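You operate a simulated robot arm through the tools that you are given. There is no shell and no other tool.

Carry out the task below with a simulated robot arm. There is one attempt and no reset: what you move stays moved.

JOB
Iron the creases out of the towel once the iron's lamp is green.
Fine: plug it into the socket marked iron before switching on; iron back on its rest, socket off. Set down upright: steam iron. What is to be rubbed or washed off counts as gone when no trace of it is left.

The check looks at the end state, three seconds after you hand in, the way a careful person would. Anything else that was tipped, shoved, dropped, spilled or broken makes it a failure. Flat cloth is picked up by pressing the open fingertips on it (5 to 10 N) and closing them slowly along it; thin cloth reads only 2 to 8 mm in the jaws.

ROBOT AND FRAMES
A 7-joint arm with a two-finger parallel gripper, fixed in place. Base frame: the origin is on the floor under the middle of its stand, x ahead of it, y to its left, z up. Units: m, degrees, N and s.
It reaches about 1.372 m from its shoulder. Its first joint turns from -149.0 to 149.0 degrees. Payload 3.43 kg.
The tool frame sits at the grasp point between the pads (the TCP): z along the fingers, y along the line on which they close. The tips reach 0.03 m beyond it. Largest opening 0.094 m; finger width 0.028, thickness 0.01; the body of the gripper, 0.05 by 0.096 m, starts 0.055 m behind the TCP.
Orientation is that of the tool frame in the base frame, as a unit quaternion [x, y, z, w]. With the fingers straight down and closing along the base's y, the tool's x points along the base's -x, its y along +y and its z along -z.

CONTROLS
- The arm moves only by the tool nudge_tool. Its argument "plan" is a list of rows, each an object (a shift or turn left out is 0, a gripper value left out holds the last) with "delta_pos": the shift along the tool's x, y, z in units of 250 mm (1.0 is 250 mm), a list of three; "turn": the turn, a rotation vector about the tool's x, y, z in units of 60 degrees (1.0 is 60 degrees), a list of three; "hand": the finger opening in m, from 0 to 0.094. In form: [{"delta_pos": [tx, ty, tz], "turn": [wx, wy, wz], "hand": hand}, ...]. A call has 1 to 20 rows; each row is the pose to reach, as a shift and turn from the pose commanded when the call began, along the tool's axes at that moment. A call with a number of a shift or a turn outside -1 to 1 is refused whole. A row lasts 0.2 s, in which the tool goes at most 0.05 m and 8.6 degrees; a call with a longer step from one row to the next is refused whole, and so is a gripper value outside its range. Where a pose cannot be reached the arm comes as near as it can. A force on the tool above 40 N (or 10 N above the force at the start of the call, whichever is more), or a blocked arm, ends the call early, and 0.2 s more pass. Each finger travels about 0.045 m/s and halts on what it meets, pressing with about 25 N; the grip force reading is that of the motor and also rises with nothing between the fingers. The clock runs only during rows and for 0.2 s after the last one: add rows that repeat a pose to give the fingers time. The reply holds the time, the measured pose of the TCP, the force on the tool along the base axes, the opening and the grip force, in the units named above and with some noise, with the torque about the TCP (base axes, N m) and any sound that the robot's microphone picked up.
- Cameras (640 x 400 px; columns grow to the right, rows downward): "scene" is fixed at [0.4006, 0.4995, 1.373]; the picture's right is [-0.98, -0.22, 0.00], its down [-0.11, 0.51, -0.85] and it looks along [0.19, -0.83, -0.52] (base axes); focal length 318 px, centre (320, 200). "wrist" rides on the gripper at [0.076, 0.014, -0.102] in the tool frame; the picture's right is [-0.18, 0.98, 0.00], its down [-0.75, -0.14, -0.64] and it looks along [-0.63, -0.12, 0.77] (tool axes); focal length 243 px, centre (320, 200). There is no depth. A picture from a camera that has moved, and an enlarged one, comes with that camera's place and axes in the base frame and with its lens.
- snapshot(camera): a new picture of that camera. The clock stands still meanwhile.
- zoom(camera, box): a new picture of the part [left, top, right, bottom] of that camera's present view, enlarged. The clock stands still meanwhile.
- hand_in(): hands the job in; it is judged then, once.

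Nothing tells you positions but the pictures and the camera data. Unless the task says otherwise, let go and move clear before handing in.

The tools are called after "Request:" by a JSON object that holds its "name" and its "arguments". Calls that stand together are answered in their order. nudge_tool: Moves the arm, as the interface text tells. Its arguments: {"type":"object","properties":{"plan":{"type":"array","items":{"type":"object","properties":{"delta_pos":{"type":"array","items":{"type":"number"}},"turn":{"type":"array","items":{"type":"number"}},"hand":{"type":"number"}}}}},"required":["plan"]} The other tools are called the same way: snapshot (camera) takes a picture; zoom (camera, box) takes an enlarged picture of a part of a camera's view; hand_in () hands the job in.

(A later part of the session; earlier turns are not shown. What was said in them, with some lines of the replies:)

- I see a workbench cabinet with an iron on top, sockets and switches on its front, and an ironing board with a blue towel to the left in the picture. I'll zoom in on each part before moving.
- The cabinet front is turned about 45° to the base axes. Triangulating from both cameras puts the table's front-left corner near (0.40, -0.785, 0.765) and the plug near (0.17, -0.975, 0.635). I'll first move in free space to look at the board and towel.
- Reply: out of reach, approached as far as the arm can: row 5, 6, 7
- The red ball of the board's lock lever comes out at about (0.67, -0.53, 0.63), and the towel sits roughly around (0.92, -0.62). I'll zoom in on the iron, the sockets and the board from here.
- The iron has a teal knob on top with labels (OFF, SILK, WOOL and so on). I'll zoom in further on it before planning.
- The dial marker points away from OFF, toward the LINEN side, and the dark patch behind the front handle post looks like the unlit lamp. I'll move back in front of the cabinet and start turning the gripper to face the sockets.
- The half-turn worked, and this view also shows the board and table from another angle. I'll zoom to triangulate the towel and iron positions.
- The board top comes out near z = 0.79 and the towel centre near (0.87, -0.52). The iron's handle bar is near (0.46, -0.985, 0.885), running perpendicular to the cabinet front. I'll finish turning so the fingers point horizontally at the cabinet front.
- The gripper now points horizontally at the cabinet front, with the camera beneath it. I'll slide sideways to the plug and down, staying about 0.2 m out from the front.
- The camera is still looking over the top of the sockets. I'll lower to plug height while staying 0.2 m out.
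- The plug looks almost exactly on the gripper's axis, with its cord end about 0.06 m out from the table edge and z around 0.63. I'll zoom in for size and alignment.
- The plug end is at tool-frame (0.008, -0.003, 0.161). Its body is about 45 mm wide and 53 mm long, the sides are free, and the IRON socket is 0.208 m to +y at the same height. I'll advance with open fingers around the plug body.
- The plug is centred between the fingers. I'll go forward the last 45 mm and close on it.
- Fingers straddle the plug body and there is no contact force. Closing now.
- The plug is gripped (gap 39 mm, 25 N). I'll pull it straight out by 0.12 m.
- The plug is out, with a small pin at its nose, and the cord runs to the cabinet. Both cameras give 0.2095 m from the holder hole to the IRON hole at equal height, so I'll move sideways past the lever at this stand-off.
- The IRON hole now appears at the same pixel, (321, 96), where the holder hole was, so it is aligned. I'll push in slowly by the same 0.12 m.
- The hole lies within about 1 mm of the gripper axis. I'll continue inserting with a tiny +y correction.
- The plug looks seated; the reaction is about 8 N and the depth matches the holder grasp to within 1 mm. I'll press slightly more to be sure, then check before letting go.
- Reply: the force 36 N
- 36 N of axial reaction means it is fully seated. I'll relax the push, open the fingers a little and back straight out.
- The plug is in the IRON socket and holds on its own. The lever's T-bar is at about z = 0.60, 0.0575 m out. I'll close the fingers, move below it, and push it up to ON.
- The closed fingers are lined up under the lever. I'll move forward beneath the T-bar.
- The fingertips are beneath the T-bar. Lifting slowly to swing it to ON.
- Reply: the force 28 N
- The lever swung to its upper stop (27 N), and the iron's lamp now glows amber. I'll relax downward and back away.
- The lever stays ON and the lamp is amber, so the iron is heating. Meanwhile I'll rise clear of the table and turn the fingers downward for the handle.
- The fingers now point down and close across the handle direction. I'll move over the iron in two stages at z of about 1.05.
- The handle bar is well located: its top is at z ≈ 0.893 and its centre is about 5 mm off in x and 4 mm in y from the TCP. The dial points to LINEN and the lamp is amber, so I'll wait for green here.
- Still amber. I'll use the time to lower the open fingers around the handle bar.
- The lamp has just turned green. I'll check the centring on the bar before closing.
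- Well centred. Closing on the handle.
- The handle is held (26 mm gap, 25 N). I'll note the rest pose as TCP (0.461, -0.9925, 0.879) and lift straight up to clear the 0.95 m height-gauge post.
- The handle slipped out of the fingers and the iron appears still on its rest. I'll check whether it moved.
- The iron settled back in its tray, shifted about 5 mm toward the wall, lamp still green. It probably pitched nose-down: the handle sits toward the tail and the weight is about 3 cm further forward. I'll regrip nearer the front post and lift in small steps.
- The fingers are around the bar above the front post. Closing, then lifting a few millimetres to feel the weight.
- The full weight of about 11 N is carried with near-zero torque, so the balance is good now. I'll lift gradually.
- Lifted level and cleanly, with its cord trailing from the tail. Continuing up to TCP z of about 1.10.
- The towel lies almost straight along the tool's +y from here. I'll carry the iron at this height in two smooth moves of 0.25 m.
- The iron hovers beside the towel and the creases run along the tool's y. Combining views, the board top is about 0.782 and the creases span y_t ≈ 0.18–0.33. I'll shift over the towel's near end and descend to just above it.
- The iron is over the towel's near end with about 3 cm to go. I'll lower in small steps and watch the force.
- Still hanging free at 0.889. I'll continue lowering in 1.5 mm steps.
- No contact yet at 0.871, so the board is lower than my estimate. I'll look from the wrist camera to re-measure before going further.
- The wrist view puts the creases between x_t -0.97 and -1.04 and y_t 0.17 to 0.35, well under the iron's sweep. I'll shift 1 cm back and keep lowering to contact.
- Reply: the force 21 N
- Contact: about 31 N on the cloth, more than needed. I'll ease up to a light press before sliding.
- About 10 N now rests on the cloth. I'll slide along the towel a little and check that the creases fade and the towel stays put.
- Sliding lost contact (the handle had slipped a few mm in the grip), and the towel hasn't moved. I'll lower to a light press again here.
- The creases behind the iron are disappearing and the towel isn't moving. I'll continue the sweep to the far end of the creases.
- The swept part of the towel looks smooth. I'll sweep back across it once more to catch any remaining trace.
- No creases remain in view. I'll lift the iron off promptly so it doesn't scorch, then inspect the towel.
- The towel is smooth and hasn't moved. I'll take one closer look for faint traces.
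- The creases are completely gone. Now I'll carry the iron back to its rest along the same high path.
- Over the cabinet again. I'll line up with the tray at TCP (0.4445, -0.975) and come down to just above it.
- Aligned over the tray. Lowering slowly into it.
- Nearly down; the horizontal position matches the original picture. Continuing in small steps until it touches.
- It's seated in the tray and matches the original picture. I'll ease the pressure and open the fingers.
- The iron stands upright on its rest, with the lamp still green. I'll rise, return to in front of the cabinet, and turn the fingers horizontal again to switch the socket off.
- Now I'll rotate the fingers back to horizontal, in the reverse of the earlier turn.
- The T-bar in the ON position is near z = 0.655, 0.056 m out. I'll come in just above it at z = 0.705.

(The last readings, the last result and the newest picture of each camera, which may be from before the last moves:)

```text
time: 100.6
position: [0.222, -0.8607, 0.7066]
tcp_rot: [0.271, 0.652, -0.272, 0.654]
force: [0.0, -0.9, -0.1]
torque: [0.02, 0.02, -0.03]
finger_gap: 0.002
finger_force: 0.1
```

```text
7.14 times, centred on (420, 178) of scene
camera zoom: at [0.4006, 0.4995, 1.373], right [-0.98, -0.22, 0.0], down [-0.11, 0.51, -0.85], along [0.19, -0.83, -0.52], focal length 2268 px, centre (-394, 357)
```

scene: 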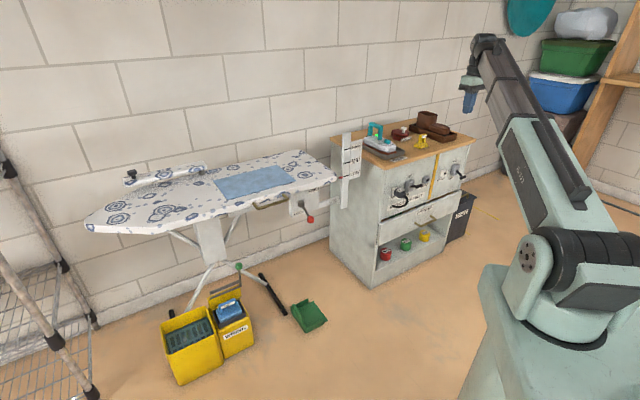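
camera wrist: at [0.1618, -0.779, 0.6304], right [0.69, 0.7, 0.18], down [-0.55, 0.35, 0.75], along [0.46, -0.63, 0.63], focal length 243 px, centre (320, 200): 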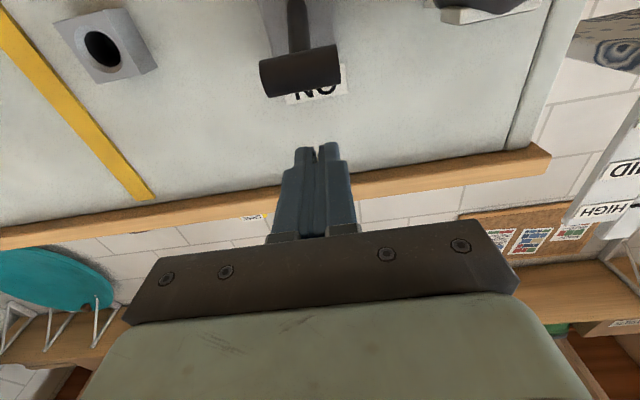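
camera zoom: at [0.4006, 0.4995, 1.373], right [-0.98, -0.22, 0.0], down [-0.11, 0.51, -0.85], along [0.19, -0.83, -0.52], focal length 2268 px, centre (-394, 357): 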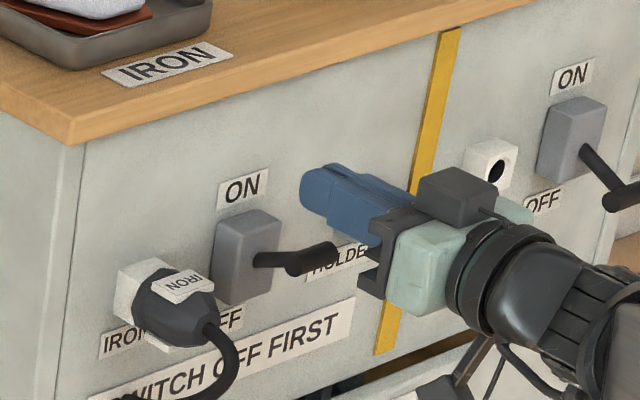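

The fingers are directly above the T-bar and centred on it. I'll push it down to OFF.

Request:
{"name": "nudge_tool", "arguments": {"plan": [{"delta_pos": [0.06, 0, 0]}, {"delta_pos": [0.11, 0, 0]}, {"delta_pos": [0.15, 0, 0]}, {"delta_pos": [0.19, 0, 0]}, {"delta_pos": [0.23, 0, 0]}, {"delta_pos": [0.27, 0, 0]}, {"delta_pos": [0.3, 0, 0]}, {"delta_pos": [0.32, 0, 0]}]}}

Request:
{"name": "snapshot", "arguments": {"camera": "wrist"}}

Request:
{"name": "zoom", "arguments": {"camera": "scene", "box": [350, 110, 470, 212]}}

```text
time: 102.4
position: [0.2222, -0.8615, 0.6303]
tcp_rot: [0.27, 0.65, -0.271, 0.656]
force: [-2.0, 1.0, 32.8]
torque: [-0.64, -0.67, -0.02]
finger_gap: 0.0013
finger_force: 0.1
```

```text
taken
camera wrist: at [0.1619, -0.7786, 0.5537], right [0.69, 0.7, 0.19], down [-0.56, 0.36, 0.75], along [0.45, -0.62, 0.64], focal length 243 px, centre (320, 200)
```

wrist: 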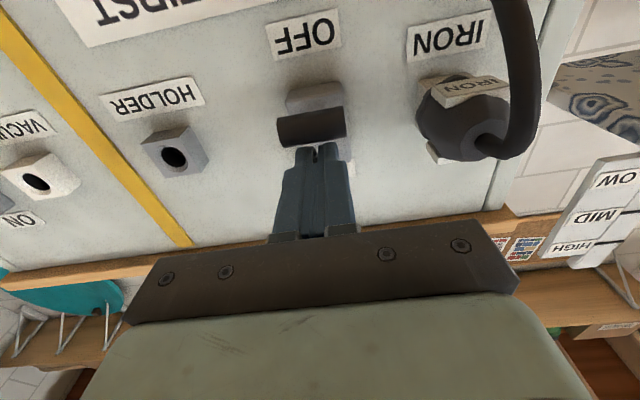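

```text
3.92 times, centred on (410, 161) of scene
camera zoom: at [0.4006, 0.4995, 1.373], right [-0.98, -0.22, 0.0], down [-0.11, 0.51, -0.85], along [0.19, -0.83, -0.52], focal length 1246 px, centre (-33, 353)
```

zoom: 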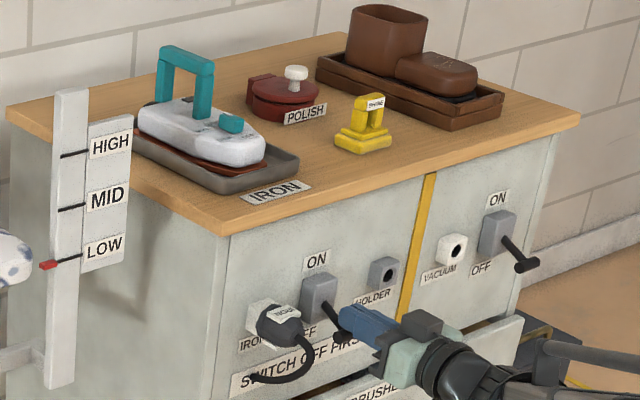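

The lever is down at its stop and the lamp has gone dark. I'll lift off it and back away, then check everything.

Request:
{"name": "nudge_tool", "arguments": {"plan": [{"delta_pos": [-0.05, 0, 0]}, {"delta_pos": [-0.09, 0, -0.06]}, {"delta_pos": [-0.09, 0, -0.18]}, {"delta_pos": [-0.09, 0, -0.34]}, {"delta_pos": [-0.09, 0, -0.5]}, {"delta_pos": [-0.09, 0, -0.6]}]}}

Request:
{"name": "zoom", "arguments": {"camera": "scene", "box": [370, 150, 470, 212]}}

Request:
{"name": "zoom", "arguments": {"camera": "scene", "box": [355, 115, 415, 160]}}

Request:
{"name": "snapshot", "arguments": {"camera": "scene"}}

Request:
{"name": "snapshot", "arguments": {"camera": "wrist"}}

```text
time: 103.8
position: [0.1163, -0.7548, 0.6471]
tcp_rot: [0.27, 0.653, -0.27, 0.654]
force: [-0.7, -0.2, -0.2]
torque: [0.0, -0.02, 0.02]
finger_gap: 0.002
finger_force: 0.1
```

```text
6.40 times, centred on (420, 181) of scene
camera zoom: at [0.4006, 0.4995, 1.373], right [-0.98, -0.22, 0.0], down [-0.11, 0.51, -0.85], along [0.19, -0.83, -0.52], focal length 2033 px, centre (-320, 322)
```

zoom: 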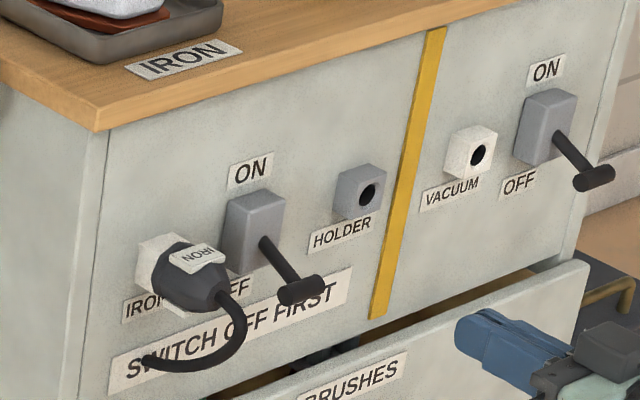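

```text
8.89 times, centred on (385, 138) of scene
camera zoom: at [0.4006, 0.4995, 1.373], right [-0.98, -0.22, 0.0], down [-0.11, 0.51, -0.85], along [0.19, -0.83, -0.52], focal length 2823 px, centre (-258, 756)
```

zoom: 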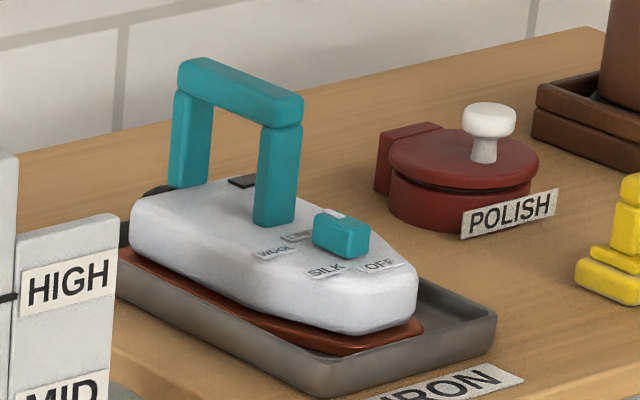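

```text
taken
```

scene: 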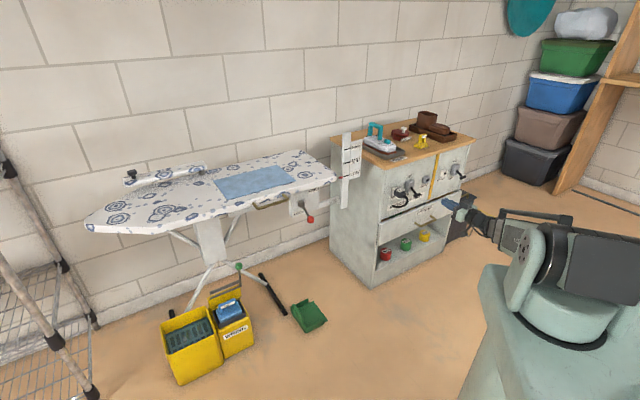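

```text
taken
camera wrist: at [0.0554, -0.6724, 0.5721], right [0.69, 0.7, 0.18], down [-0.55, 0.35, 0.75], along [0.46, -0.63, 0.63], focal length 243 px, centre (320, 200)
```

wrist: 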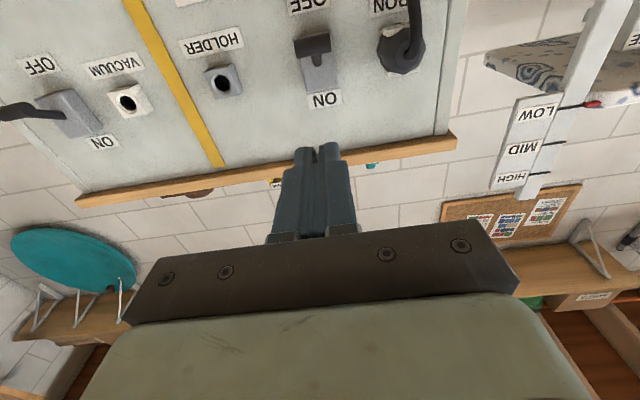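

The socket is OFF with the plug still in IRON, the lamp is dark and the iron is upright in its tray. I'll take a final look at the towel and move a bit further clear.

Request:
{"name": "nudge_tool", "arguments": {"plan": [{"delta_pos": [-0.1, 0, -0.06], "hand": 0.02}, {"delta_pos": [-0.24, 0, -0.1], "hand": 0.03}, {"delta_pos": [-0.4, 0, -0.12]}, {"delta_pos": [-0.56, 0, -0.12]}]}}

Request:
{"name": "zoom", "arguments": {"camera": "scene", "box": [200, 150, 320, 215]}}

Request:
{"name": "zoom", "arguments": {"camera": "scene", "box": [330, 100, 490, 215]}}

```text
time: 104.8
position: [0.0955, -0.7326, 0.7894]
tcp_rot: [0.27, 0.652, -0.27, 0.655]
force: [0.4, -0.3, -0.2]
torque: [-0.01, 0.03, 0.0]
finger_gap: 0.03
finger_force: 0.0
```

```text
5.33 times, centred on (260, 182) of scene
camera zoom: at [0.4006, 0.4995, 1.373], right [-0.98, -0.22, 0.0], down [-0.11, 0.51, -0.85], along [0.19, -0.83, -0.52], focal length 1694 px, centre (640, 293)
```

zoom: 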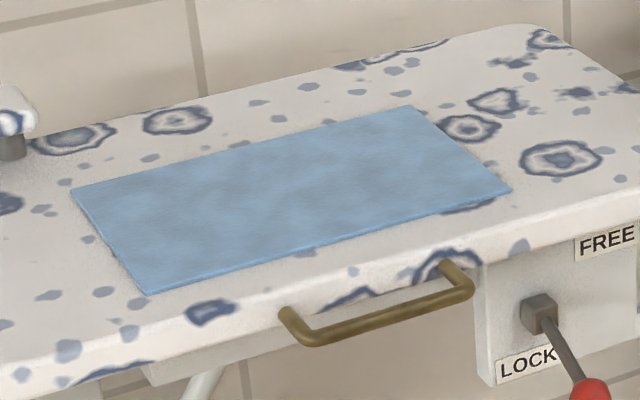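

```text
3.48 times, centred on (410, 158) of scene
camera zoom: at [0.4006, 0.4995, 1.373], right [-0.98, -0.22, 0.0], down [-0.11, 0.51, -0.85], along [0.19, -0.83, -0.52], focal length 1105 px, centre (7, 348)
```

zoom: 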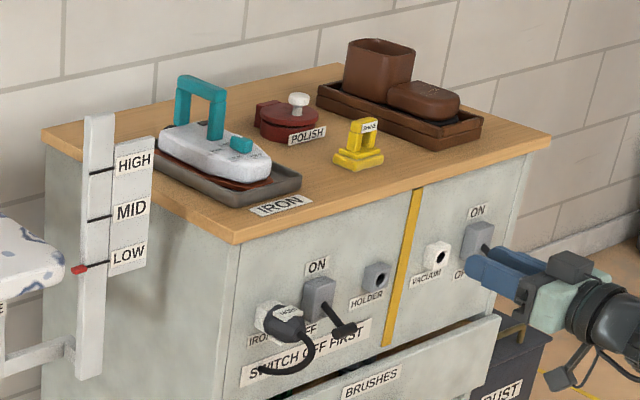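

The towel is smooth and in place, the iron is upright on its rest, the plug is in the IRON socket with its switch OFF, and nothing else has been disturbed. The gripper is clear, so I'm handing in.

Request:
{"name": "hand_in", "arguments": {}}

```text
The job is handed in.
```

The towel is ironed smooth, and I've handed the job in. In the last close-up pictures there was no trace of the creases, and the towel was still in its place on the board.

- **Power:** I moved the plug from its holder to the socket marked IRON before switching on. I took hold of the iron only after its lamp turned green. The socket is now switched off and the lamp is dark. The plug is still in the IRON socket, since the task didn't ask for it to be put back.
- **Iron:** It is back upright on its rest, very close to where it started.
- **Slip:** On my first try at lifting the iron, the handle slipped out of the gripper. The iron settled back in its tray about 5 mm off. I gripped it nearer the front and it held from then on.

In the last pictures nothing else on the bench or board looked moved, and the gripper is open and clear.
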